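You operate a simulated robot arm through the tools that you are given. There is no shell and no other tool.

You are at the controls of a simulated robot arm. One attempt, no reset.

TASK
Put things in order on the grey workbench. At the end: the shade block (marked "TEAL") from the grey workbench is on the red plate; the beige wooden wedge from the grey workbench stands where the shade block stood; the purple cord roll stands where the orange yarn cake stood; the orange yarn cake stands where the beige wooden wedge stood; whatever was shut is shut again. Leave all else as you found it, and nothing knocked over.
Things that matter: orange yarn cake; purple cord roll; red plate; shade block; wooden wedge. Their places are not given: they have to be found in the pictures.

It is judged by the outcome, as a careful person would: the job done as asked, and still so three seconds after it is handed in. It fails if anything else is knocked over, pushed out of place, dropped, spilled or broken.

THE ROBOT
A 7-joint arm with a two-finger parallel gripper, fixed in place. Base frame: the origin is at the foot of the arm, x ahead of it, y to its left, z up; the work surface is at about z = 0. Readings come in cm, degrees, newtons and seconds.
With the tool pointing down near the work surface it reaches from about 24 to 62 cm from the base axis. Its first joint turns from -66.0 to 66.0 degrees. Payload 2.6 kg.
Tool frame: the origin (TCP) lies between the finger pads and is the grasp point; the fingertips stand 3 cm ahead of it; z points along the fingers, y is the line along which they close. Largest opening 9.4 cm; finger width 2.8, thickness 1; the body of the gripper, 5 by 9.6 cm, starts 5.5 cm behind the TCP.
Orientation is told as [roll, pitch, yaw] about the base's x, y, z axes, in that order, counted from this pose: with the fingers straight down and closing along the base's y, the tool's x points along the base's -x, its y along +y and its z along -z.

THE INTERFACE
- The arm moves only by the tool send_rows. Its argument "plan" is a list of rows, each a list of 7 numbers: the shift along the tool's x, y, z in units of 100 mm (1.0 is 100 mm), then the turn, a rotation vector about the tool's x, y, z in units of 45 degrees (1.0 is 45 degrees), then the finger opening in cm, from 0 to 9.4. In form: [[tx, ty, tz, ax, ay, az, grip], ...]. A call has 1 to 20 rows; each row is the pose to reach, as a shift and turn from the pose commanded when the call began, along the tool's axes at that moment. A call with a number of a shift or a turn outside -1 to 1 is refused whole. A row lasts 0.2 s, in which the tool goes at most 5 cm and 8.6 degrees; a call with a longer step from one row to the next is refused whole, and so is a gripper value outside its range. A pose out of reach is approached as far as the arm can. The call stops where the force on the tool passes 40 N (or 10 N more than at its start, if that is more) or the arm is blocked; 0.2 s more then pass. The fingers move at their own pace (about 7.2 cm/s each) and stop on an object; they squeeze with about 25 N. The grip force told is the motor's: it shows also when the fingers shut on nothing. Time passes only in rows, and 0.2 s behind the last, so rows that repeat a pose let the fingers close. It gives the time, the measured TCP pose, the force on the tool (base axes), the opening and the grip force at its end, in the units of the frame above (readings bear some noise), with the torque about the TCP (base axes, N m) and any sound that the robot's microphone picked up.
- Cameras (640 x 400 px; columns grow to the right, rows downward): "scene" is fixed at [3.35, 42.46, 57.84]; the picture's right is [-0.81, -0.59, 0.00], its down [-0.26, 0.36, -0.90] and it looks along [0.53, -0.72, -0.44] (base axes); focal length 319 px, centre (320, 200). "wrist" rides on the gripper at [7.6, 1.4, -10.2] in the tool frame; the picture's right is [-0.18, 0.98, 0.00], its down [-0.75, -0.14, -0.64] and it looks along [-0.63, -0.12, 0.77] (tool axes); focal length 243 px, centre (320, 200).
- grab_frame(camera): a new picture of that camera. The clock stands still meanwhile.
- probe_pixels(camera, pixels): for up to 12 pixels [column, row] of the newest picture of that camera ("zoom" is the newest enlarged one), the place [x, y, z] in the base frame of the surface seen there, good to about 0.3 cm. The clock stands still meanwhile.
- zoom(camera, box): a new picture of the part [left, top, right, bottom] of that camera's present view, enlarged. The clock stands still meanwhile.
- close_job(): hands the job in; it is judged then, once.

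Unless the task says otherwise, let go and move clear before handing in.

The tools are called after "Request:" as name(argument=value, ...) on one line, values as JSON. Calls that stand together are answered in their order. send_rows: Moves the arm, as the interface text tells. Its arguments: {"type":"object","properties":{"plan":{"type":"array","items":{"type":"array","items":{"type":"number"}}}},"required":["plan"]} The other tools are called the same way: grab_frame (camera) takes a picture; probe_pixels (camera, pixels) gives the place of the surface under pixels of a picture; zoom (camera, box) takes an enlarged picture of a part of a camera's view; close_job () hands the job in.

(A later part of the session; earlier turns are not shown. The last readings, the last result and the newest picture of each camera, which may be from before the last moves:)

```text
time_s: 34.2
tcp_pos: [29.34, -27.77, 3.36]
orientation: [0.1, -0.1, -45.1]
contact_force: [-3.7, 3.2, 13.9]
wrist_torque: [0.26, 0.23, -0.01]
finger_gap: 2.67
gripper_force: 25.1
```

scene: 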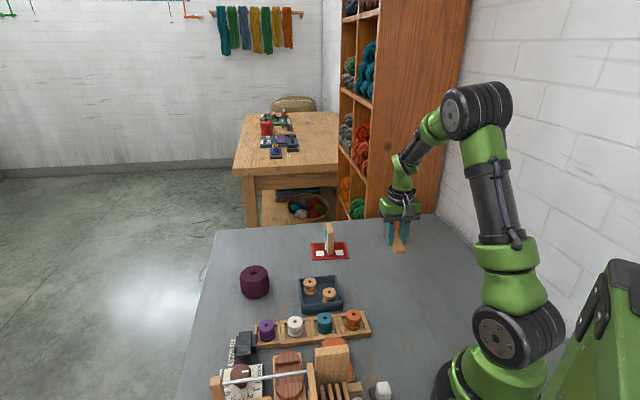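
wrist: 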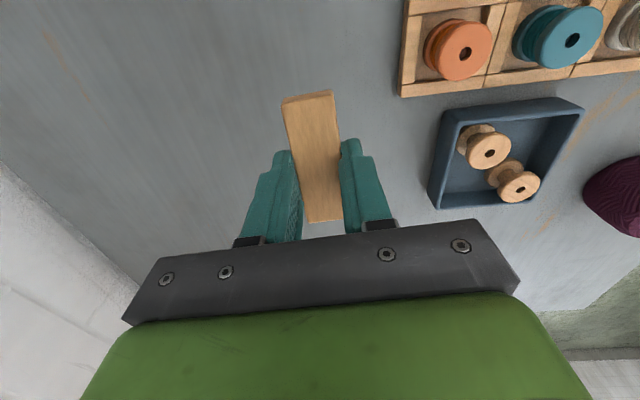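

The wedge has touched the bench at about 14 N. I'll ease back slightly, open to 5 cm and retreat upward.

Request:
send_rows(plan=[[0, 0, -0.004, 0, 0, 0, 1], [0, 0, -0.004, 0, 0, 0, 2.9], [0, 0, -0.004, 0, 0, 0, 3.6], [0, 0, -0.004, 0, 0, 0, 4.4], [0, 0, -0.004, 0, 0, 0, 5.0], [0, 0, -0.004, 0, 0, 0, 5.0], [0, 0, -0.1, 0, 0, 0, 5], [0, 0, -0.25, 0, 0, 0, 5], [0, 0, -0.45, 0, 0, 0, 5], [0, 0, -0.65, 0, 0, 0, 5], [0, 0, -0.85, 0, 0, 0, 5], [0, 0, -1.0, 0, 0, 0, 5], [0, 0, -1.0, 0, 0, 0, 5]])

Request:
grab_frame(camera="wrist")

Request:
zoom(camera="scene", box=[360, 230, 440, 280])

```text
time_s: 37.0
tcp_pos: [29.12, -27.68, 13.45]
orientation: [0.1, -0.1, -44.9]
contact_force: [0.3, -0.5, -0.1]
wrist_torque: [-0.05, 0.03, 0.0]
finger_gap: 4.99
gripper_force: 0.0
```

```text
taken
```

wrist: 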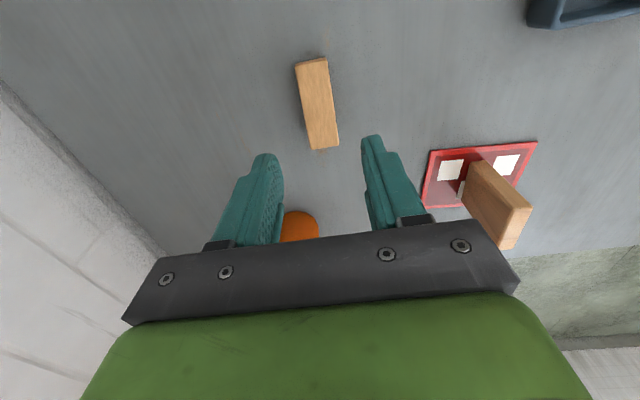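

```text
8.00 times, centred on (400, 255) of scene
```

zoom: 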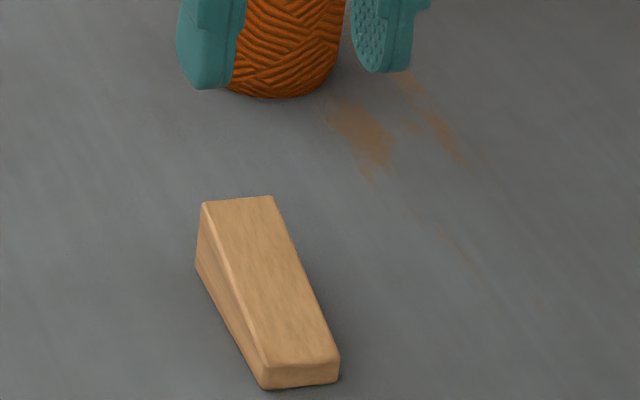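

Request:
probe_pixels(camera="zoom", pixels=[[204, 207], [270, 199], [265, 365], [337, 355], [265, 385], [338, 378], [198, 262]])

Request:
probe_pixels(camera="wrist", pixels=[[297, 65], [326, 60], [311, 147], [337, 144], [300, 225], [285, 215], [318, 225], [300, 213]])

```text
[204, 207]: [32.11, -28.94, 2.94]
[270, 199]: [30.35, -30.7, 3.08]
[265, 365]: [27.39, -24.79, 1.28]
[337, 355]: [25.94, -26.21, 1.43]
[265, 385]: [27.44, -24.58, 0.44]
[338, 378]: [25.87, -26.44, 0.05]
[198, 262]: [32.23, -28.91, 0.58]
```

```text
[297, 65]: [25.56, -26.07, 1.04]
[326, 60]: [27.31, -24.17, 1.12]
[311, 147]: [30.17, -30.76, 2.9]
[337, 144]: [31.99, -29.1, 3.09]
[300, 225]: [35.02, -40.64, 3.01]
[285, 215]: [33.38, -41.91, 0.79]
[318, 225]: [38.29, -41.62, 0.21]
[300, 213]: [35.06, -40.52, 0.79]
```

The wedge footprint centre measures about (28.85,-27.55), matching the block's old centre (28.83,-27.41) within 2 mm. Now I'll move above the orange cake near (36.05,-43.0), opening the fingers to 8.6.

Request:
send_rows(plan=[[-0.12, -0.045, -0.05, 0, 0, 0, 6], [-0.3, -0.113, -0.1, 0, 0, 0, 7], [-0.48, -0.181, -0.1, 0, 0, 0, 8], [-0.66, -0.249, -0.1, 0, 0, 0, 8.6], [-0.786, -0.296, -0.1, 0, 0, 0, 8.6]])

Request:
send_rows(plan=[[-0.12, -0.045, 0, 0, 0, 0, 8.6], [-0.3, -0.113, 0, 0, 0, 0, 8.6], [-0.48, -0.181, 0, 0, 0, 0, 8.6], [-0.66, -0.249, 0, 0, 0, 0, 8.6], [-0.786, -0.296, 0, 0, 0, 0, 8.6], [-0.786, -0.296, 0, 0, 0, 0, 8.6]])

Request:
grab_frame(camera="wrist")

Request:
grab_frame(camera="scene")

```text
time_s: 38.2
tcp_pos: [32.44, -35.16, 14.48]
orientation: [-0.1, -0.1, -45.1]
contact_force: [0.1, -0.1, 0.0]
wrist_torque: [0.01, -0.02, 0.01]
finger_gap: 8.61
gripper_force: 0.1
```

```text
time_s: 39.6
tcp_pos: [36.08, -43.04, 14.53]
orientation: [0.1, 0.0, -45.0]
contact_force: [-0.1, 0.3, 0.1]
wrist_torque: [-0.03, 0.01, -0.01]
finger_gap: 8.6
gripper_force: 0.1
```

```text
taken
```

wrist: 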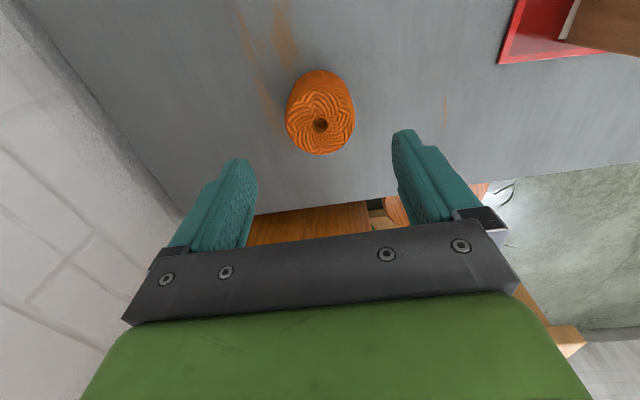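

```text
taken
```

scene: 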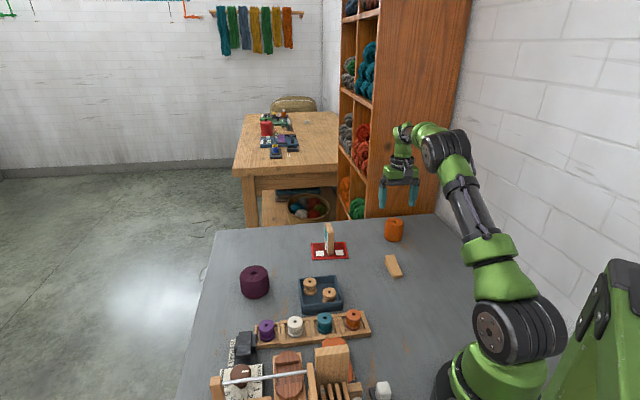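

The cake's core appears at (320,125), which is exactly the pixel I calculated for straight below the TCP. I'll descend to z≈3.5 with the fingers open at 8.6.

Request:
send_rows(plan=[[0, 0, 0.2, 0, 0, 0, 8.6], [0, 0, 0.4, 0, 0, 0, 8.6], [0, 0, 0.55, 0, 0, 0, 8.6], [0, 0, 0.7, 0, 0, 0, 8.6], [0, 0, 0.7, 0, 0, 0, 8.6]])

Request:
grab_frame(camera="wrist")

Request:
zoom(camera="scene", box=[344, 165, 444, 265])

```text
time_s: 40.8
tcp_pos: [36.38, -42.99, 7.35]
orientation: [0.1, -0.1, -45.0]
contact_force: [-0.4, 0.2, 0.2]
wrist_torque: [-0.01, -0.03, -0.03]
finger_gap: 8.58
gripper_force: 0.1
```

```text
taken
```

wrist: 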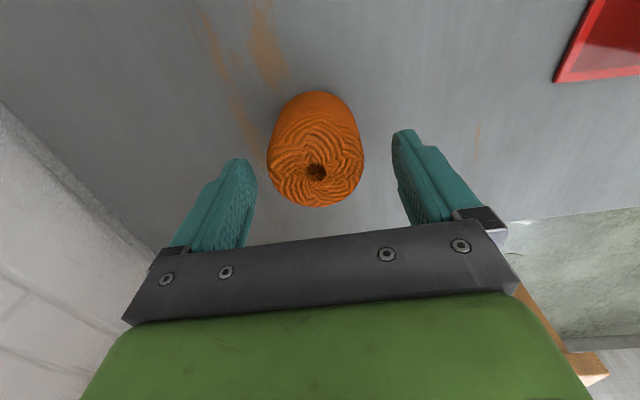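

```text
4.00 times, centred on (394, 215) of scene
```

zoom: 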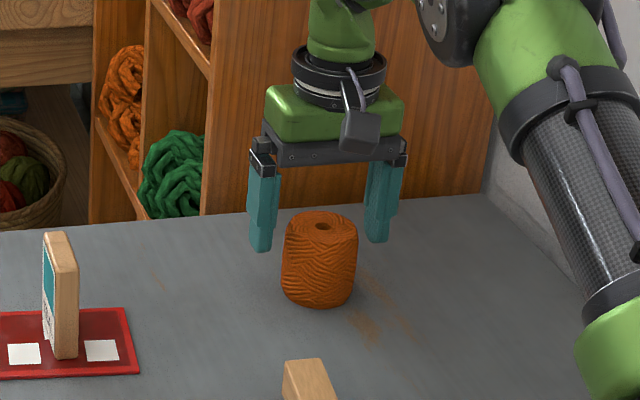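

The cake's core is at (316,172), about 2 mm to the -y side of centre. I'll correct that, finish the descent and close.

Request:
send_rows(plan=[[0, -0.02, 0.12, 0, 0, 0, 8.6], [0, -0.02, 0.25, 0, 0, 0, 8.6], [0, -0.02, 0.35, 0, 0, 0, 8.6], [0, -0.02, 0.385, 0, 0, 0, 8.6], [0, -0.02, 0.385, 0, 0, 0, 8.6]])

Request:
send_rows(plan=[[0, 0, 0, 0, 0, 0, 7.6], [0, 0, 0, 0, 0, 0, 6.6], [0, 0, 0, 0, 0, 0, 5.8], [0, 0, 0, 0, 0, 0, 5.0], [0, 0, 0, 0, 0, 0, 4.0], [0, 0, 0, 0, 0, 0, 3.0], [0, 0, 0, 0, 0, 0, 3.0]])

Request:
grab_frame(camera="wrist")

```text
time_s: 42.0
tcp_pos: [36.02, -43.34, 3.75]
orientation: [-0.1, 0.0, -45.0]
contact_force: [0.2, 0.3, 0.3]
wrist_torque: [0.0, 0.01, -0.04]
finger_gap: 8.6
gripper_force: 0.0
```

```text
time_s: 43.6
tcp_pos: [36.09, -43.29, 3.7]
orientation: [-0.1, -0.1, -45.0]
contact_force: [0.4, -0.1, 0.6]
wrist_torque: [0.0, -0.05, -0.01]
finger_gap: 5.72
gripper_force: 25.4
```

```text
taken
```

wrist: 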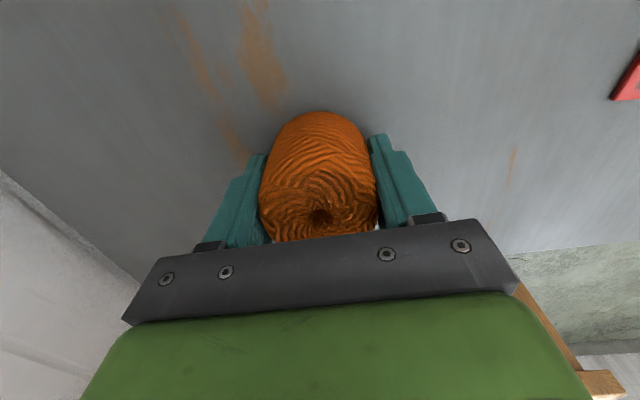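

The cake is gripped at 5.72 cm, with its centre about 2 mm towards tool +x. I'll lift it to a safe height.

Request:
send_rows(plan=[[0, 0, -0.06, 0, 0, 0, 3], [0, 0, -0.2, 0, 0, 0, 3], [0, 0, -0.4, 0, 0, 0, 3], [0, 0, -0.6, 0, 0, 0, 3], [0, 0, -0.8, 0, 0, 0, 3], [0, 0, -1.0, 0, 0, 0, 3], [0, 0, -1.0, 0, 0, 0, 3]])

Request:
grab_frame(camera="wrist")

Request:
grab_frame(camera="scene")

```text
time_s: 45.2
tcp_pos: [36.04, -43.38, 13.84]
orientation: [-0.1, -0.1, -45.0]
contact_force: [0.2, -0.2, -1.3]
wrist_torque: [-0.01, 0.01, 0.02]
finger_gap: 5.72
gripper_force: 25.5
```

```text
taken
```

wrist: 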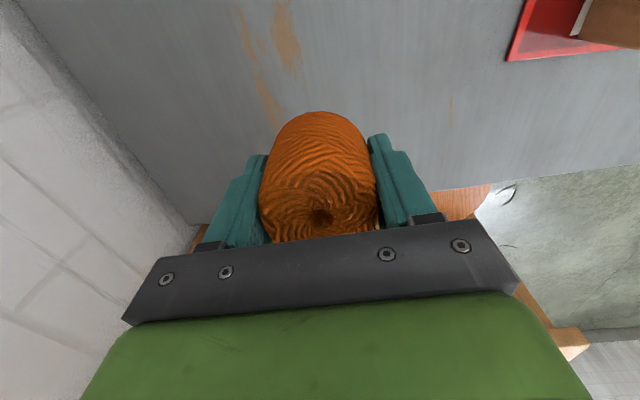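

```text
taken
```

scene: 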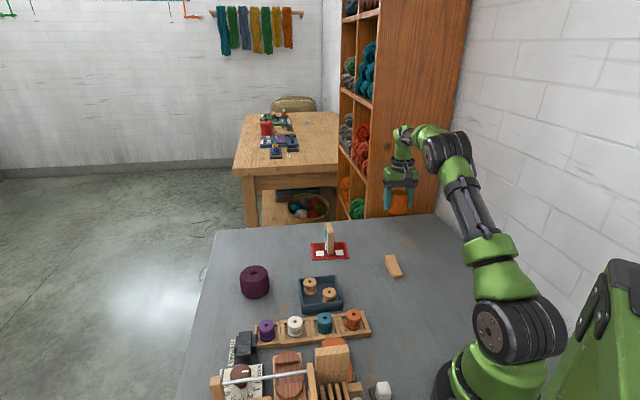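

The cake is held upright. I'll carry it at z≈13.8 to the wedge's original spot, with TCP target (23.29,-13.56), in four legs.

Request:
send_rows(plan=[[0.12, 0.048, 0, 0, 0, 0, 3], [0.28, 0.112, 0, 0, 0, 0, 3], [0.44, 0.176, 0, 0, 0, 0, 3], [0.6, 0.24, 0, 0, 0, 0, 3], [0.752, 0.301, 0, 0, 0, 0, 3]])

Request:
send_rows(plan=[[0.14, 0.056, 0, 0, 0, 0, 3], [0.3, 0.12, 0, 0, 0, 0, 3], [0.46, 0.184, 0, 0, 0, 0, 3], [0.62, 0.248, 0, 0, 0, 0, 3], [0.752, 0.301, 0, 0, 0, 0, 3]])

Request:
send_rows(plan=[[0.14, 0.056, 0, 0, 0, 0, 3], [0.3, 0.12, 0, 0, 0, 0, 3], [0.46, 0.184, 0, 0, 0, 0, 3], [0.62, 0.248, 0, 0, 0, 0, 3], [0.752, 0.301, 0, 0, 0, 0, 3]])

Request:
send_rows(plan=[[0.14, 0.056, 0, 0, 0, 0, 3], [0.3, 0.12, 0, 0, 0, 0, 3], [0.46, 0.184, 0, 0, 0, 0, 3], [0.6, 0.24, 0, 0, 0, 0, 3], [0.7, 0.28, 0, 0, 0, 0, 3], [0.752, 0.301, 0, 0, 0, 0, 3], [0.752, 0.301, 0, 0, 0, 0, 3]])

Request:
grab_frame(camera="wrist")

Request:
grab_frame(camera="scene")

```text
time_s: 46.4
tcp_pos: [32.75, -35.97, 13.88]
orientation: [0.1, -0.1, -45.0]
contact_force: [-0.4, -0.1, 0.0]
wrist_torque: [-0.03, 0.01, 0.01]
finger_gap: 5.73
gripper_force: 25.4
```

```text
time_s: 47.6
tcp_pos: [29.54, -28.39, 13.7]
orientation: [-0.1, -0.1, -45.1]
contact_force: [-0.6, -0.3, -1.4]
wrist_torque: [-0.02, 0.01, -0.01]
finger_gap: 5.73
gripper_force: 24.9
```

```text
time_s: 48.8
tcp_pos: [26.4, -20.85, 13.58]
orientation: [0.0, 0.0, -45.0]
contact_force: [-0.1, 0.2, -1.1]
wrist_torque: [-0.01, 0.01, 0.02]
finger_gap: 5.71
gripper_force: 24.7
```

```text
time_s: 50.4
tcp_pos: [23.16, -13.48, 13.69]
orientation: [0.0, 0.0, -45.1]
contact_force: [0.0, 0.2, -0.7]
wrist_torque: [0.04, -0.03, 0.01]
finger_gap: 5.72
gripper_force: 25.1
```

```text
taken
```

wrist: 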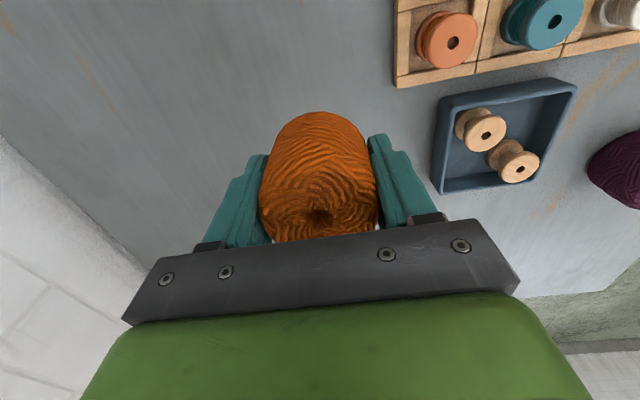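

```text
taken
```

scene: 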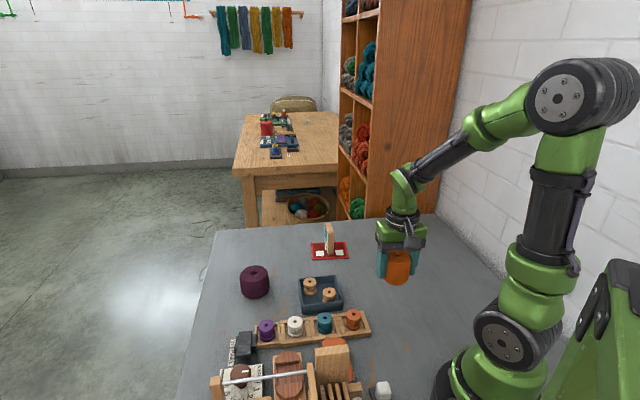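

The cake is above the spot. I'll lower to about z=4.5 and re-read the pose.

Request:
send_rows(plan=[[0, 0, 0.2, 0, 0, 0, 3], [0, 0, 0.4, 0, 0, 0, 3], [0, 0, 0.6, 0, 0, 0, 3], [0, 0, 0.78, 0, 0, 0, 3], [0, 0, 0.88, 0, 0, 0, 3], [0, 0, 0.92, 0, 0, 0, 3], [0, 0, 0.92, 0, 0, 0, 3]])

Request:
send_rows(plan=[[0, 0, 0, 0, 0, 0, 3]])

Request:
send_rows(plan=[[0, 0, 0, 0, 0, 0, 3]])

Request:
zoom(camera="scene", box=[330, 240, 450, 340])

Request:
grab_frame(camera="wrist")

```text
time_s: 52.0
tcp_pos: [23.43, -13.49, 4.28]
orientation: [0.1, -0.1, -45.0]
contact_force: [0.0, -0.3, -1.4]
wrist_torque: [-0.01, -0.03, 0.01]
finger_gap: 5.73
gripper_force: 25.1
```

```text
time_s: 52.4
tcp_pos: [23.37, -13.52, 4.31]
orientation: [0.1, 0.0, -44.9]
contact_force: [0.1, 1.0, -0.1]
wrist_torque: [-0.05, -0.02, -0.03]
finger_gap: 5.73
gripper_force: 25.3
```

```text
time_s: 52.8
tcp_pos: [23.24, -13.52, 4.4]
orientation: [0.0, 0.0, -45.0]
contact_force: [0.3, -0.5, -1.0]
wrist_torque: [0.0, 0.01, 0.0]
finger_gap: 5.73
gripper_force: 24.6
```

```text
4.00 times, centred on (390, 290) of scene
```

zoom: 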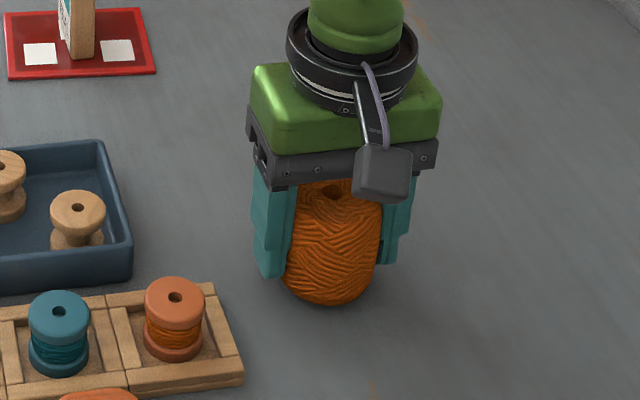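

```text
taken
```

wrist: 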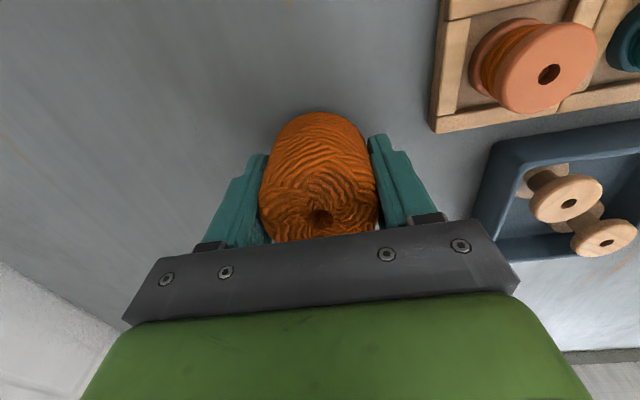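

The averaged pose is (23.35,-13.51,4.33), on target. I'll lower the last 6 mm gently to contact.

Request:
send_rows(plan=[[0, -0.005, 0.02, 0, 0, 0, 3], [0, -0.007, 0.04, 0, 0, 0, 3], [0, -0.007, 0.05, 0, 0, 0, 3], [0, -0.007, 0.055, 0, 0, 0, 3], [0, -0.007, 0.055, 0, 0, 0, 3]])

Request:
send_rows(plan=[[0, 0, 0.005, 0, 0, 0, 3], [0, 0, 0.005, 0, 0, 0, 3]])

```text
time_s: 54.0
tcp_pos: [23.19, -13.65, 3.92]
orientation: [0.0, 0.0, -45.0]
contact_force: [0.0, -0.3, 0.1]
wrist_torque: [0.02, 0.0, 0.01]
finger_gap: 5.74
gripper_force: 25.3
```

```text
time_s: 54.6
tcp_pos: [23.2, -13.58, 3.87]
orientation: [0.0, 0.0, -45.0]
contact_force: [0.8, 0.7, 0.2]
wrist_torque: [-0.05, -0.02, 0.01]
finger_gap: 5.73
gripper_force: 24.6
```

Request:
send_rows(plan=[[0, 0, 0.005, 0, 0, 0, 3], [0, 0, 0.005, 0, 0, 0, 3]])

Request:
send_rows(plan=[[0, 0, 0.005, 0, 0, 0, 3], [0, 0, 0.005, 0, 0, 0, 3]])

```text
time_s: 55.2
tcp_pos: [23.25, -13.63, 3.65]
orientation: [0.0, 0.0, -45.0]
contact_force: [-0.9, 0.3, -0.6]
wrist_torque: [0.01, 0.0, 0.05]
finger_gap: 5.72
gripper_force: 25.1
```

```text
time_s: 55.8
tcp_pos: [23.07, -13.63, 3.69]
orientation: [0.0, 0.0, -45.1]
contact_force: [-0.6, -0.2, -0.9]
wrist_torque: [0.0, 0.0, 0.01]
finger_gap: 5.74
gripper_force: 24.9
```

Request:
send_rows(plan=[[0, 0, 0.005, 0, 0, 0, 3], [0, 0, 0.005, 0, 0, 0, 3]])

Request:
zoom(camera="scene", box=[360, 270, 420, 330])

```text
time_s: 56.4
tcp_pos: [23.17, -13.62, 3.77]
orientation: [0.0, -0.1, -45.0]
contact_force: [-3.9, 0.2, 8.9]
wrist_torque: [-0.04, 0.11, -0.03]
finger_gap: 5.75
gripper_force: 25.2
```

```text
6.67 times, centred on (390, 300) of scene
```

zoom: 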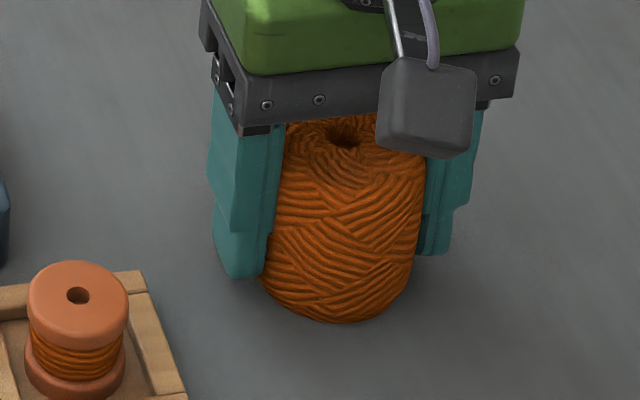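

Contact shows at about 9 N, so the cake is on the bench. I'll open to 7.6, which stays clear of the rack, and retreat upward.

Request:
send_rows(plan=[[0, 0, -0.003, 0, 0, 0, 5.8], [0, 0, -0.003, 0, 0, 0, 6.2], [0, 0, -0.003, 0, 0, 0, 6.8], [0, 0, -0.003, 0, 0, 0, 7.4], [0, 0, -0.003, 0, 0, 0, 7.6], [0, 0, -0.003, 0, 0, 0, 7.6], [0, 0, -0.1, 0, 0, 0, 7.6], [0, 0, -0.25, 0, 0, 0, 7.6], [0, 0, -0.45, 0, 0, 0, 7.6], [0, 0, -0.65, 0, 0, 0, 7.6], [0, 0, -0.85, 0, 0, 0, 7.6], [0, 0, -1.0, 0, 0, 0, 7.6], [0, 0, -1.0, 0, 0, 0, 7.6]])

Request:
grab_frame(camera="wrist")

Request:
grab_frame(camera="scene")

Request:
zoom(camera="scene", box=[350, 270, 430, 320])

```text
time_s: 59.2
tcp_pos: [23.05, -13.46, 13.82]
orientation: [0.0, 0.0, -45.0]
contact_force: [0.5, 0.4, -0.7]
wrist_torque: [0.0, 0.01, 0.03]
finger_gap: 7.63
gripper_force: 0.0
```

```text
taken
```

wrist: 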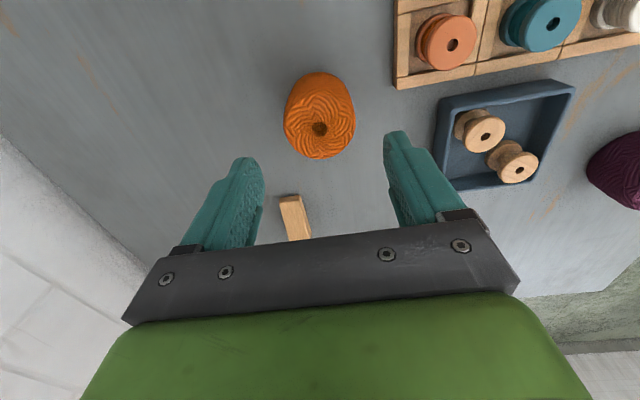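

```text
taken
```

scene: 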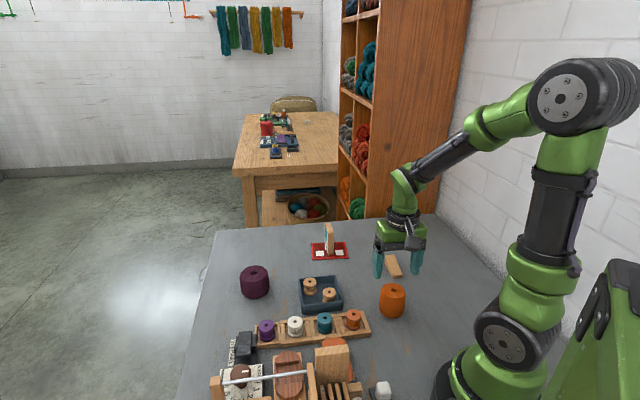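

```text
8.00 times, centred on (390, 295) of scene
```

zoom: 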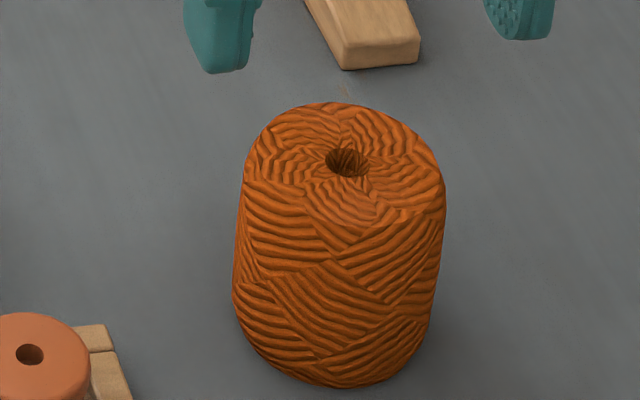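

The orange cake stands upright where the wedge was. I'll probe its top rim to confirm the centre.

Request:
probe_pixels(camera="zoom", pixels=[[347, 162], [335, 106], [250, 165], [440, 175], [345, 225], [290, 130], [410, 135], [300, 215], [410, 210]])

Request:
probe_pixels(camera="wrist", pixels=[[319, 127], [290, 125], [351, 128], [320, 155], [320, 102]])

```text
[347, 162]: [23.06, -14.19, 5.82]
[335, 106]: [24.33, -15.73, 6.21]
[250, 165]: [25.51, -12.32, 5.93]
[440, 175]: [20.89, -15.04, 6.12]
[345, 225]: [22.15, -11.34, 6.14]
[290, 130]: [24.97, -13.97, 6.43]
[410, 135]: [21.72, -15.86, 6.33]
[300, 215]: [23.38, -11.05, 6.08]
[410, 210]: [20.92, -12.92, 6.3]
```

```text
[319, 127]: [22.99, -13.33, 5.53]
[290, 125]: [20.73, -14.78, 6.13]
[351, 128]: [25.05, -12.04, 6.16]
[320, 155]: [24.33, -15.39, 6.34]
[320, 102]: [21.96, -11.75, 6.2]
```

The orange cake's centre is (23.1,-13.5), matching the wedge's old centre. I'll check the tray's position near the purple roll, then travel there at z≈15.

Request:
probe_pixels(camera="scene", pixels=[[299, 283], [335, 277], [343, 307], [303, 313], [310, 280], [329, 290], [255, 271], [267, 321], [247, 340]])

Request:
send_rows(plan=[[-0.04, 0.11, -0.03, 0, 0, 0, 8], [-0.1, 0.27, -0.08, 0, 0, 0, 8.6], [-0.16, 0.43, -0.13, 0, 0, 0, 9.2], [-0.23, 0.61, -0.13, 0, 0, 0, 9.4], [-0.3, 0.8, -0.13, 0, 0, 0, 9.4]])

Request:
send_rows(plan=[[-0.06, 0.16, 0, 0, 0, 0, 9.4], [-0.12, 0.32, 0, 0, 0, 0, 9.4], [-0.18, 0.48, 0, 0, 0, 0, 9.4], [-0.24, 0.64, 0, 0, 0, 0, 9.4], [-0.3, 0.8, 0, 0, 0, 0, 9.4]])

Request:
send_rows(plan=[[-0.06, 0.16, 0, 0, 0, 0, 9.4], [-0.12, 0.32, 0, 0, 0, 0, 9.4], [-0.18, 0.48, 0, 0, 0, 0, 9.4], [-0.24, 0.64, 0, 0, 0, 0, 9.4], [-0.3, 0.8, 0, 0, 0, 0, 9.4]])

Request:
send_rows(plan=[[-0.06, 0.16, 0, 0, 0, 0, 9.4], [-0.12, 0.32, 0, 0, 0, 0, 9.4], [-0.18, 0.48, 0, 0, 0, 0, 9.4], [-0.24, 0.64, 0, 0, 0, 0, 9.4], [-0.28, 0.74, 0, 0, 0, 0, 9.4], [-0.3, 0.8, 0, 0, 0, 0, 9.4], [-0.3, 0.8, 0, 0, 0, 0, 9.4]])

Request:
grab_frame(camera="wrist")

Request:
grab_frame(camera="scene")

```text
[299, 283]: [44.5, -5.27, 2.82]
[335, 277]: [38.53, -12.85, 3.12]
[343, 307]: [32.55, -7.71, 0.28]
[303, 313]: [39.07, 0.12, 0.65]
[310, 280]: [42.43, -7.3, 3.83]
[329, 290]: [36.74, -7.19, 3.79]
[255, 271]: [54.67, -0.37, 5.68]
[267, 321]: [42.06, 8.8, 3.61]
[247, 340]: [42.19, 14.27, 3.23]
```

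```text
time_s: 60.4
tcp_pos: [30.77, -9.78, 15.04]
orientation: [0.0, 0.0, -45.0]
contact_force: [-0.7, -0.1, 0.5]
wrist_torque: [-0.01, -0.03, -0.02]
finger_gap: 9.39
gripper_force: 0.0
```

```text
time_s: 61.6
tcp_pos: [38.8, -6.22, 14.97]
orientation: [0.0, 0.0, -45.0]
contact_force: [0.6, 0.9, -0.1]
wrist_torque: [0.03, -0.02, 0.0]
finger_gap: 9.37
gripper_force: 0.1
```

```text
time_s: 62.8
tcp_pos: [46.59, -2.95, 15.09]
orientation: [0.0, -0.1, -45.0]
contact_force: [0.7, 0.3, 0.1]
wrist_torque: [0.0, -0.03, 0.02]
finger_gap: 9.41
gripper_force: 0.1
```

```text
time_s: 64.4
tcp_pos: [54.31, 0.49, 15.03]
orientation: [0.0, 0.0, -44.9]
contact_force: [-0.4, 0.0, -1.4]
wrist_torque: [-0.04, 0.0, -0.01]
finger_gap: 9.4
gripper_force: 0.2
```

```text
taken
```

wrist: 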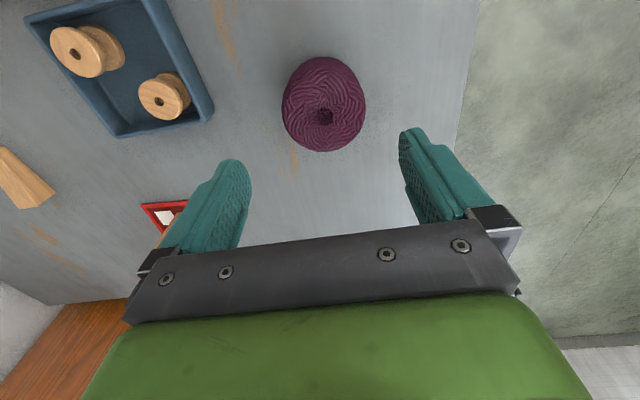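

```text
taken
```

scene: 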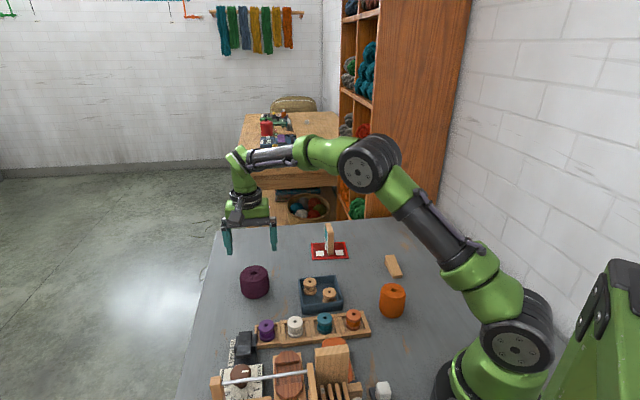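

The roll's core is at (325,117) against my predicted (320,119), so it's about 3–4 mm to the +y side. I'll probe its rim from here.

Request:
probe_pixels(camera="wrist", pixels=[[286, 117], [363, 115], [325, 147], [325, 86], [300, 95], [350, 95], [300, 138], [350, 138]])

Request:
zoom(camera="wrist", box=[260, 50, 388, 160])

```text
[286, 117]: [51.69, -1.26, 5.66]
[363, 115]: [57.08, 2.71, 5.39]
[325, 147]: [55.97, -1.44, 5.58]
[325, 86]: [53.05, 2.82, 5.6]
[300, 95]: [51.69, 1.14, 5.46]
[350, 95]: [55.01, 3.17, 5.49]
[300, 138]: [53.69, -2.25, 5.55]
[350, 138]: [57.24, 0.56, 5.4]
```

```text
3.64 times, centred on (324, 105) of wrist
```

zoom: 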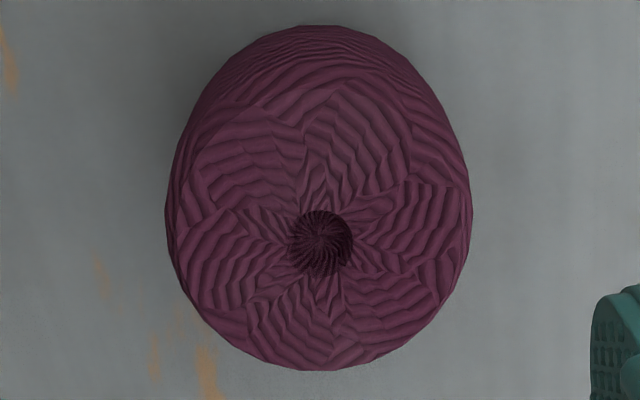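

The roll's centre is about (54.43,0.68), so I need a shift of about 3 mm along tool y. I'll descend partway with that correction.

Request:
send_rows(plan=[[0.005, 0.03, 0.1, 0, 0, 0, 9.4], [0.005, 0.03, 0.25, 0, 0, 0, 9.4], [0.005, 0.03, 0.4, 0, 0, 0, 9.4], [0.005, 0.03, 0.55, 0, 0, 0, 9.4], [0.005, 0.03, 0.65, 0, 0, 0, 9.4], [0.005, 0.03, 0.7, 0, 0, 0, 9.4], [0.005, 0.03, 0.7, 0, 0, 0, 9.4]])

Request:
grab_frame(camera="wrist")

Request:
zoom(camera="scene", box=[205, 210, 325, 310])

```text
time_s: 66.0
tcp_pos: [54.59, 0.8, 7.98]
orientation: [0.1, 0.1, -45.0]
contact_force: [-0.7, 0.6, 0.8]
wrist_torque: [0.0, 0.03, 0.0]
finger_gap: 9.42
gripper_force: 0.0
```

```text
taken
```

wrist: 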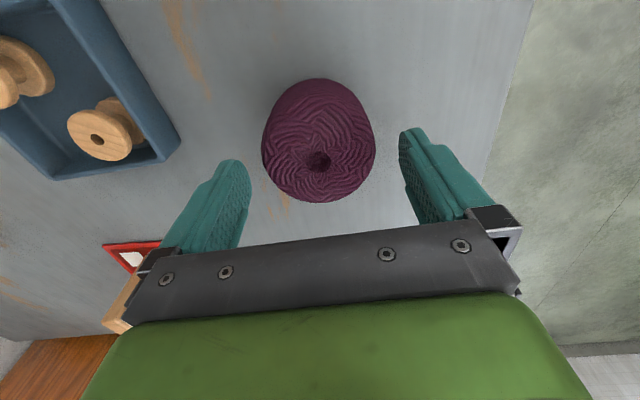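

```text
4.00 times, centred on (265, 260) of scene
```

zoom: 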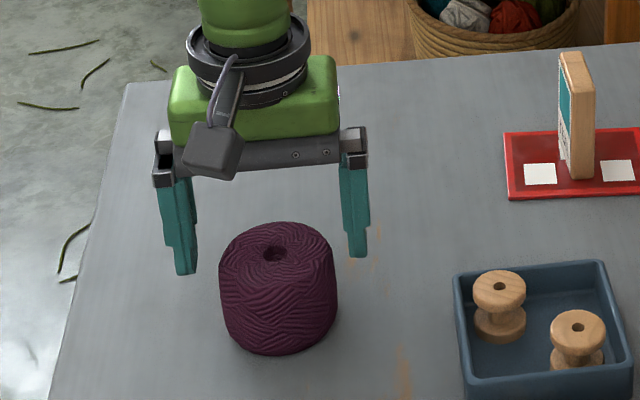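

The core now appears at (319,161) against a predicted (320,163), so it's centred. I'll descend to z≈3.6 and close.

Request:
send_rows(plan=[[0, 0, 0.12, 0, 0, 0, 9.4], [0, 0, 0.25, 0, 0, 0, 9.4], [0, 0, 0.36, 0, 0, 0, 9.4], [0, 0, 0.42, 0, 0, 0, 9.4], [0, 0, 0.43, 0, 0, 0, 9.4], [0, 0, 0.43, 0, 0, 0, 9.4]])

Request:
send_rows(plan=[[0, 0, 0, 0, 0, 0, 8.6], [0, 0, 0, 0, 0, 0, 7.8], [0, 0, 0, 0, 0, 0, 7.2], [0, 0, 0, 0, 0, 0, 6.5], [0, 0, 0, 0, 0, 0, 5.5], [0, 0, 0, 0, 0, 0, 4.5], [0, 0, 0, 0, 0, 0, 4.5]])

Request:
grab_frame(camera="wrist")

```text
time_s: 67.4
tcp_pos: [54.46, 0.85, 3.78]
orientation: [0.0, -0.1, -45.0]
contact_force: [-0.5, 0.8, -0.4]
wrist_torque: [-0.03, -0.03, 0.03]
finger_gap: 9.39
gripper_force: 0.0
```

```text
time_s: 69.0
tcp_pos: [54.52, 0.76, 3.83]
orientation: [0.0, 0.0, -45.0]
contact_force: [0.2, 0.5, 0.3]
wrist_torque: [-0.03, -0.02, 0.0]
finger_gap: 7.21
gripper_force: 25.5
```

```text
taken
```

wrist: 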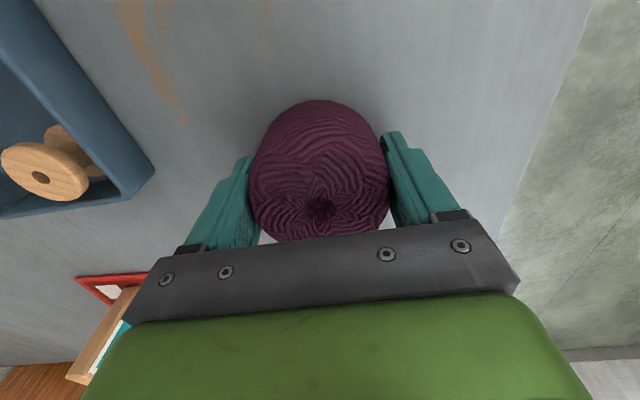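

The roll is gripped at 7.21 cm. I'll lift it, then travel with extra height because the path passes near the 8.7 cm tall block on the plate.

Request:
send_rows(plan=[[0, 0, -0.06, 0, 0, 0, 4.5], [0, 0, -0.2, 0, 0, 0, 4.5], [0, 0, -0.4, 0, 0, 0, 4.5], [0, 0, -0.6, 0, 0, 0, 4.5], [0, 0, -0.8, 0, 0, 0, 4.5], [0, 0, -1.0, 0, 0, 0, 4.5], [0, 0, -1.0, 0, 0, 0, 4.5]])

Request:
send_rows(plan=[[0, 0, -0.15, 0, 0, 0, 4.5], [0, 0, -0.35, 0, 0, 0, 4.5], [0, 0, -0.4, 0, 0, 0, 4.5], [0, 0, -0.4, 0, 0, 0, 4.5]])

Request:
grab_frame(camera="wrist")

Request:
grab_frame(camera="scene")

```text
time_s: 70.6
tcp_pos: [54.75, 0.74, 13.65]
orientation: [0.0, 0.0, -45.0]
contact_force: [-0.4, -0.9, -0.6]
wrist_torque: [0.01, -0.03, 0.03]
finger_gap: 7.2
gripper_force: 25.5
```

```text
time_s: 71.6
tcp_pos: [54.56, 0.93, 17.7]
orientation: [0.0, 0.1, -45.0]
contact_force: [-0.3, -0.2, -1.5]
wrist_torque: [0.0, -0.02, -0.01]
finger_gap: 7.18
gripper_force: 25.0
```

```text
taken
```

wrist: 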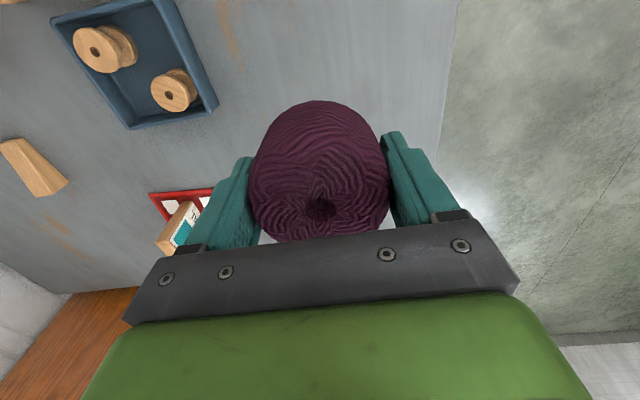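

```text
taken
```

scene: 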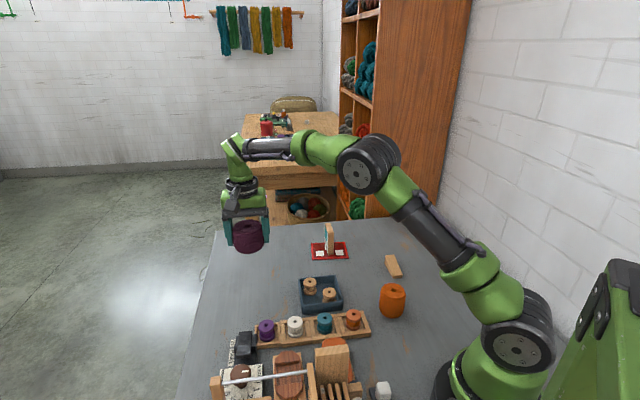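

The roll is held securely at z≈17.7. I'll travel in five legs towards the orange cake's original place, with TCP target (36.13,-43.15).

Request:
send_rows(plan=[[-0.05, -0.12, 0, 0, 0, 0, 4.5], [-0.12, -0.3, 0, 0, 0, 0, 4.5], [-0.2, -0.49, 0, 0, 0, 0, 4.5], [-0.28, -0.68, 0, 0, 0, 0, 4.5], [-0.361, -0.882, 0, 0, 0, 0, 4.5]])

Request:
send_rows(plan=[[-0.072, -0.176, 0, 0, 0, 0, 4.5], [-0.144, -0.353, 0, 0, 0, 0, 4.5], [-0.217, -0.529, 0, 0, 0, 0, 4.5], [-0.289, -0.706, 0, 0, 0, 0, 4.5], [-0.361, -0.882, 0, 0, 0, 0, 4.5]])

Request:
send_rows(plan=[[-0.072, -0.176, 0, 0, 0, 0, 4.5], [-0.144, -0.353, 0, 0, 0, 0, 4.5], [-0.217, -0.529, 0, 0, 0, 0, 4.5], [-0.289, -0.706, 0, 0, 0, 0, 4.5], [-0.361, -0.882, 0, 0, 0, 0, 4.5]])

Request:
send_rows(plan=[[-0.072, -0.176, 0, 0, 0, 0, 4.5], [-0.144, -0.353, 0, 0, 0, 0, 4.5], [-0.217, -0.529, 0, 0, 0, 0, 4.5], [-0.289, -0.706, 0, 0, 0, 0, 4.5], [-0.361, -0.882, 0, 0, 0, 0, 4.5]])

Request:
send_rows(plan=[[-0.072, -0.176, 0, 0, 0, 0, 4.5], [-0.144, -0.353, 0, 0, 0, 0, 4.5], [-0.217, -0.529, 0, 0, 0, 0, 4.5], [-0.28, -0.68, 0, 0, 0, 0, 4.5], [-0.33, -0.81, 0, 0, 0, 0, 4.5], [-0.361, -0.882, 0, 0, 0, 0, 4.5], [-0.361, -0.882, 0, 0, 0, 0, 4.5]])

Request:
grab_frame(camera="scene")

Request:
grab_frame(camera="wrist")

```text
time_s: 72.8
tcp_pos: [50.79, -8.0, 17.76]
orientation: [0.0, 0.0, -44.9]
contact_force: [0.1, 0.5, -0.7]
wrist_torque: [0.0, -0.02, -0.01]
finger_gap: 7.19
gripper_force: 25.0
```

```text
time_s: 74.0
tcp_pos: [47.3, -16.73, 17.7]
orientation: [0.0, -0.1, -45.0]
contact_force: [0.3, 0.5, -0.4]
wrist_torque: [0.0, 0.01, 0.0]
finger_gap: 7.22
gripper_force: 25.2
```

```text
time_s: 75.2
tcp_pos: [43.33, -25.43, 17.76]
orientation: [0.1, 0.0, -45.0]
contact_force: [0.2, 0.0, -0.8]
wrist_torque: [0.0, 0.0, 0.0]
finger_gap: 7.22
gripper_force: 25.5
```

```text
time_s: 76.4
tcp_pos: [39.61, -34.45, 17.61]
orientation: [0.1, 0.0, -45.0]
contact_force: [-0.5, 1.1, -0.6]
wrist_torque: [-0.02, 0.02, -0.01]
finger_gap: 7.2
gripper_force: 24.8
```

```text
time_s: 78.0
tcp_pos: [35.79, -43.02, 17.85]
orientation: [0.0, 0.0, -44.9]
contact_force: [-0.4, 0.6, -0.7]
wrist_torque: [0.02, 0.0, -0.05]
finger_gap: 7.2
gripper_force: 24.7
```

```text
taken
```

scene: 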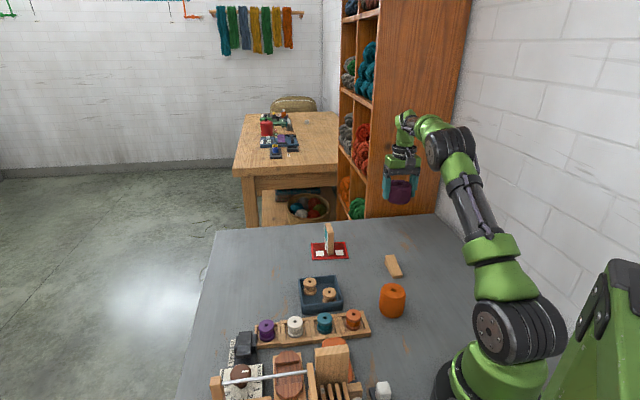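

```text
taken
```

wrist: 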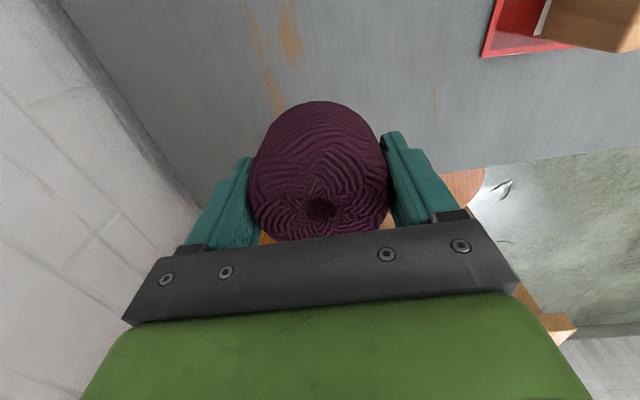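

The roll is over the target area. I'll lower in stages to z≈4.5 and average the readings.

Request:
send_rows(plan=[[0, 0, 0.15, 0, 0, 0, 4.5], [0, 0, 0.35, 0, 0, 0, 4.5], [0, 0, 0.55, 0, 0, 0, 4.5], [0, 0, 0.75, 0, 0, 0, 4.5], [0, 0, 0.9, 0, 0, 0, 4.5], [0, 0, 0.9, 0, 0, 0, 4.5]])

Request:
send_rows(plan=[[0, 0, 0.12, 0, 0, 0, 4.5], [0, 0, 0.25, 0, 0, 0, 4.5], [0, 0, 0.36, 0, 0, 0, 4.5], [0, 0, 0.42, 0, 0, 0, 4.5], [0, 0, 0.42, 0, 0, 0, 4.5]])

Request:
send_rows(plan=[[0, 0, 0, 0, 0, 0, 4.5]])

Request:
send_rows(plan=[[0, 0, 0, 0, 0, 0, 4.5]])

Request:
send_rows(plan=[[0, 0, 0, 0, 0, 0, 4.5]])

Request:
zoom(camera="scene", box=[344, 165, 444, 265])

```text
time_s: 79.4
tcp_pos: [35.97, -43.06, 8.72]
orientation: [0.0, 0.0, -45.0]
contact_force: [1.1, 0.0, 0.0]
wrist_torque: [0.01, -0.01, 0.0]
finger_gap: 7.21
gripper_force: 24.6
```

```text
time_s: 80.6
tcp_pos: [35.99, -43.13, 4.58]
orientation: [0.0, 0.0, -45.0]
contact_force: [0.3, 0.0, -1.0]
wrist_torque: [-0.01, 0.0, 0.0]
finger_gap: 7.18
gripper_force: 24.9
```

```text
time_s: 81.0
tcp_pos: [36.04, -43.07, 4.55]
orientation: [0.0, -0.1, -45.1]
contact_force: [0.4, -0.3, -0.4]
wrist_torque: [0.0, -0.01, 0.02]
finger_gap: 7.21
gripper_force: 24.8
```

```text
time_s: 81.4
tcp_pos: [36.05, -42.98, 4.51]
orientation: [-0.1, 0.1, -45.0]
contact_force: [0.3, -0.3, -0.8]
wrist_torque: [-0.02, 0.0, -0.04]
finger_gap: 7.21
gripper_force: 25.2
```

```text
time_s: 81.8
tcp_pos: [35.99, -43.13, 4.54]
orientation: [0.0, 0.0, -45.0]
contact_force: [0.2, 0.6, 0.1]
wrist_torque: [0.01, 0.01, 0.01]
finger_gap: 7.2
gripper_force: 25.1
```

```text
4.00 times, centred on (394, 215) of scene
```

zoom: 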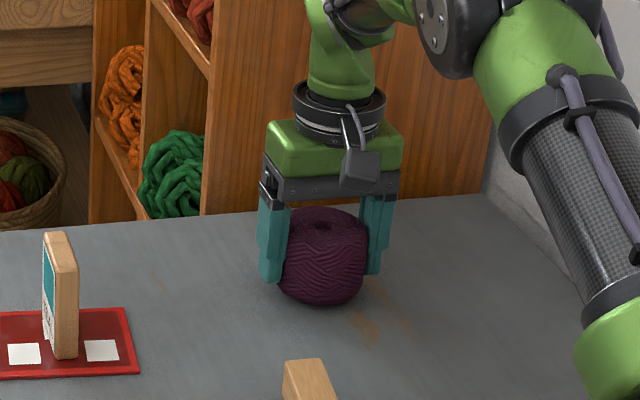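

The averaged TCP is (36.02,-43.08,4.54), within 1.5 mm of target. I'll nudge it and lower gently to contact.

Request:
send_rows(plan=[[-0.006, 0, 0.02, 0, 0, 0, 4.5], [-0.012, 0, 0.04, 0, 0, 0, 4.5], [-0.012, 0, 0.06, 0, 0, 0, 4.5], [-0.012, 0, 0.065, 0, 0, 0, 4.5], [-0.012, 0, 0.065, 0, 0, 0, 4.5]])

Request:
send_rows(plan=[[0, 0, 0.005, 0, 0, 0, 4.5], [0, 0, 0.005, 0, 0, 0, 4.5]])

```text
time_s: 83.0
tcp_pos: [36.19, -43.15, 3.85]
orientation: [0.1, 0.0, -45.1]
contact_force: [0.0, 1.0, -0.3]
wrist_torque: [-0.01, 0.0, 0.0]
finger_gap: 7.23
gripper_force: 24.8
```

```text
time_s: 83.6
tcp_pos: [36.21, -43.27, 3.88]
orientation: [0.0, 0.0, -45.0]
contact_force: [0.1, -0.5, 0.1]
wrist_torque: [-0.03, 0.01, -0.01]
finger_gap: 7.2
gripper_force: 24.7
```

Request:
send_rows(plan=[[0, 0, 0.005, 0, 0, 0, 4.5], [0, 0, 0.005, 0, 0, 0, 4.5]])

```text
time_s: 84.2
tcp_pos: [36.09, -43.19, 3.74]
orientation: [0.0, -0.1, -45.0]
contact_force: [-0.8, 0.2, 2.8]
wrist_torque: [0.08, 0.07, 0.02]
finger_gap: 7.21
gripper_force: 25.1
```

Light contact of about 3 N shows the roll is on the bench. I'll open gently and retreat straight up.

Request:
send_rows(plan=[[0, 0, 0.002, 0, 0, 0, 7.2], [0, 0, 0.002, 0, 0, 0, 7.6], [0, 0, 0.002, 0, 0, 0, 8.2], [0, 0, 0.002, 0, 0, 0, 8.8], [0, 0, 0.002, 0, 0, 0, 9.4], [0, 0, 0.002, 0, 0, 0, 9.4], [0, 0, -0.1, 0, 0, 0, 9.4], [0, 0, -0.25, 0, 0, 0, 9.4], [0, 0, -0.45, 0, 0, 0, 9.4], [0, 0, -0.65, 0, 0, 0, 9.4], [0, 0, -0.85, 0, 0, 0, 9.4], [0, 0, -1.0, 0, 0, 0, 9.4], [0, 0, -1.0, 0, 0, 0, 9.4]])

Request:
grab_frame(camera="wrist")

Request:
grab_frame(camera="scene")

Request:
zoom(camera="scene", box=[354, 205, 434, 255])

```text
time_s: 87.0
tcp_pos: [36.19, -43.41, 13.84]
orientation: [0.1, -0.1, -44.9]
contact_force: [0.8, -0.5, -0.7]
wrist_torque: [0.0, 0.02, 0.03]
finger_gap: 9.38
gripper_force: 0.0
```

```text
taken
```

wrist: 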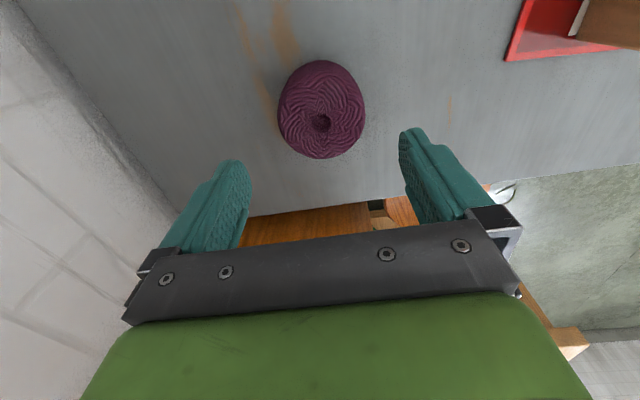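

```text
taken
```

scene: 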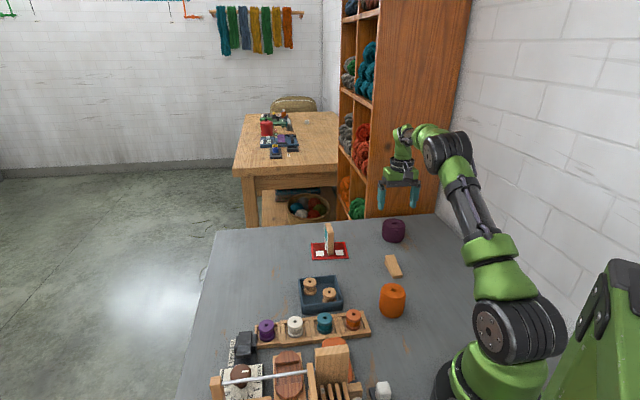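

```text
8.00 times, centred on (394, 230) of scene
```

zoom: 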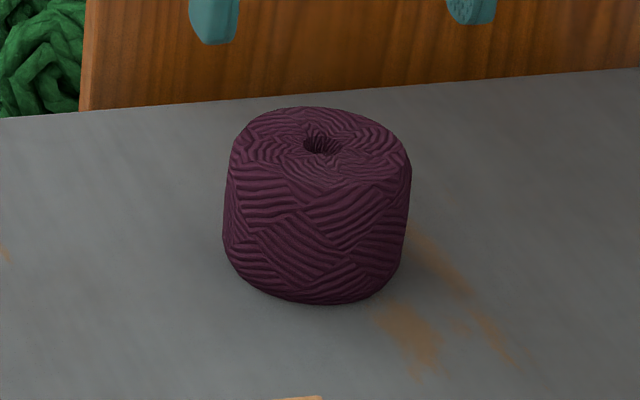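

The roll stands upright and free where the orange cake stood. I'll probe its rim and check all the other items for any disturbance.

Request:
probe_pixels(camera="zoom", pixels=[[320, 145], [310, 110], [234, 150], [407, 158], [320, 182], [260, 120], [375, 125], [270, 180], [375, 180]])

Request:
probe_pixels(camera="wrist", pixels=[[281, 122], [362, 120], [321, 154], [321, 93]])

Request:
zoom(camera="scene", box=[200, 240, 440, 400])

Request:
zoom(camera="scene", box=[290, 205, 450, 305])

```text
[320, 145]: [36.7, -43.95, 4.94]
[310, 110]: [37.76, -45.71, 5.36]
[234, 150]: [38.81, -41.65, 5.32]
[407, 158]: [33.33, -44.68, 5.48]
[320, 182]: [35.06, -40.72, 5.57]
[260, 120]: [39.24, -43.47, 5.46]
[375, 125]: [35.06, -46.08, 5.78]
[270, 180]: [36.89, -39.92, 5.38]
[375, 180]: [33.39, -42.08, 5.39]
```

```text
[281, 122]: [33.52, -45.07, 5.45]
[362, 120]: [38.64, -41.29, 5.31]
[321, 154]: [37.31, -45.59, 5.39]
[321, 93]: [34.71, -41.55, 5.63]
```

```text
2.50 times, centred on (320, 320) of scene
```

zoom: 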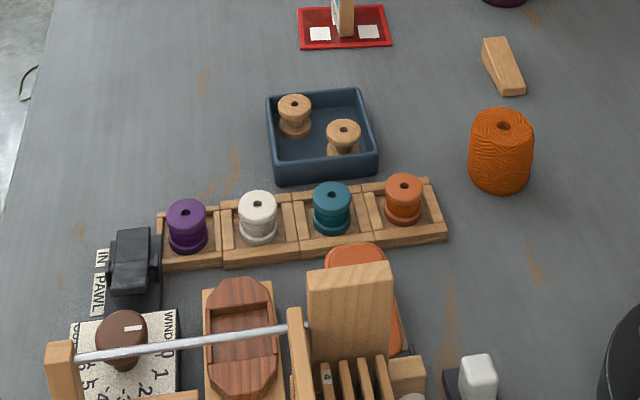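

```text
4.00 times, centred on (370, 255) of scene
```

zoom: 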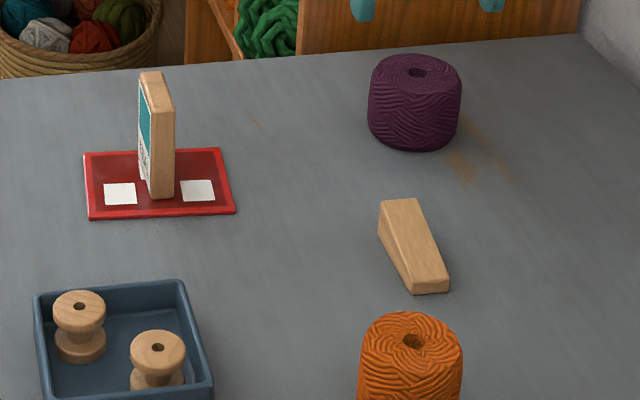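

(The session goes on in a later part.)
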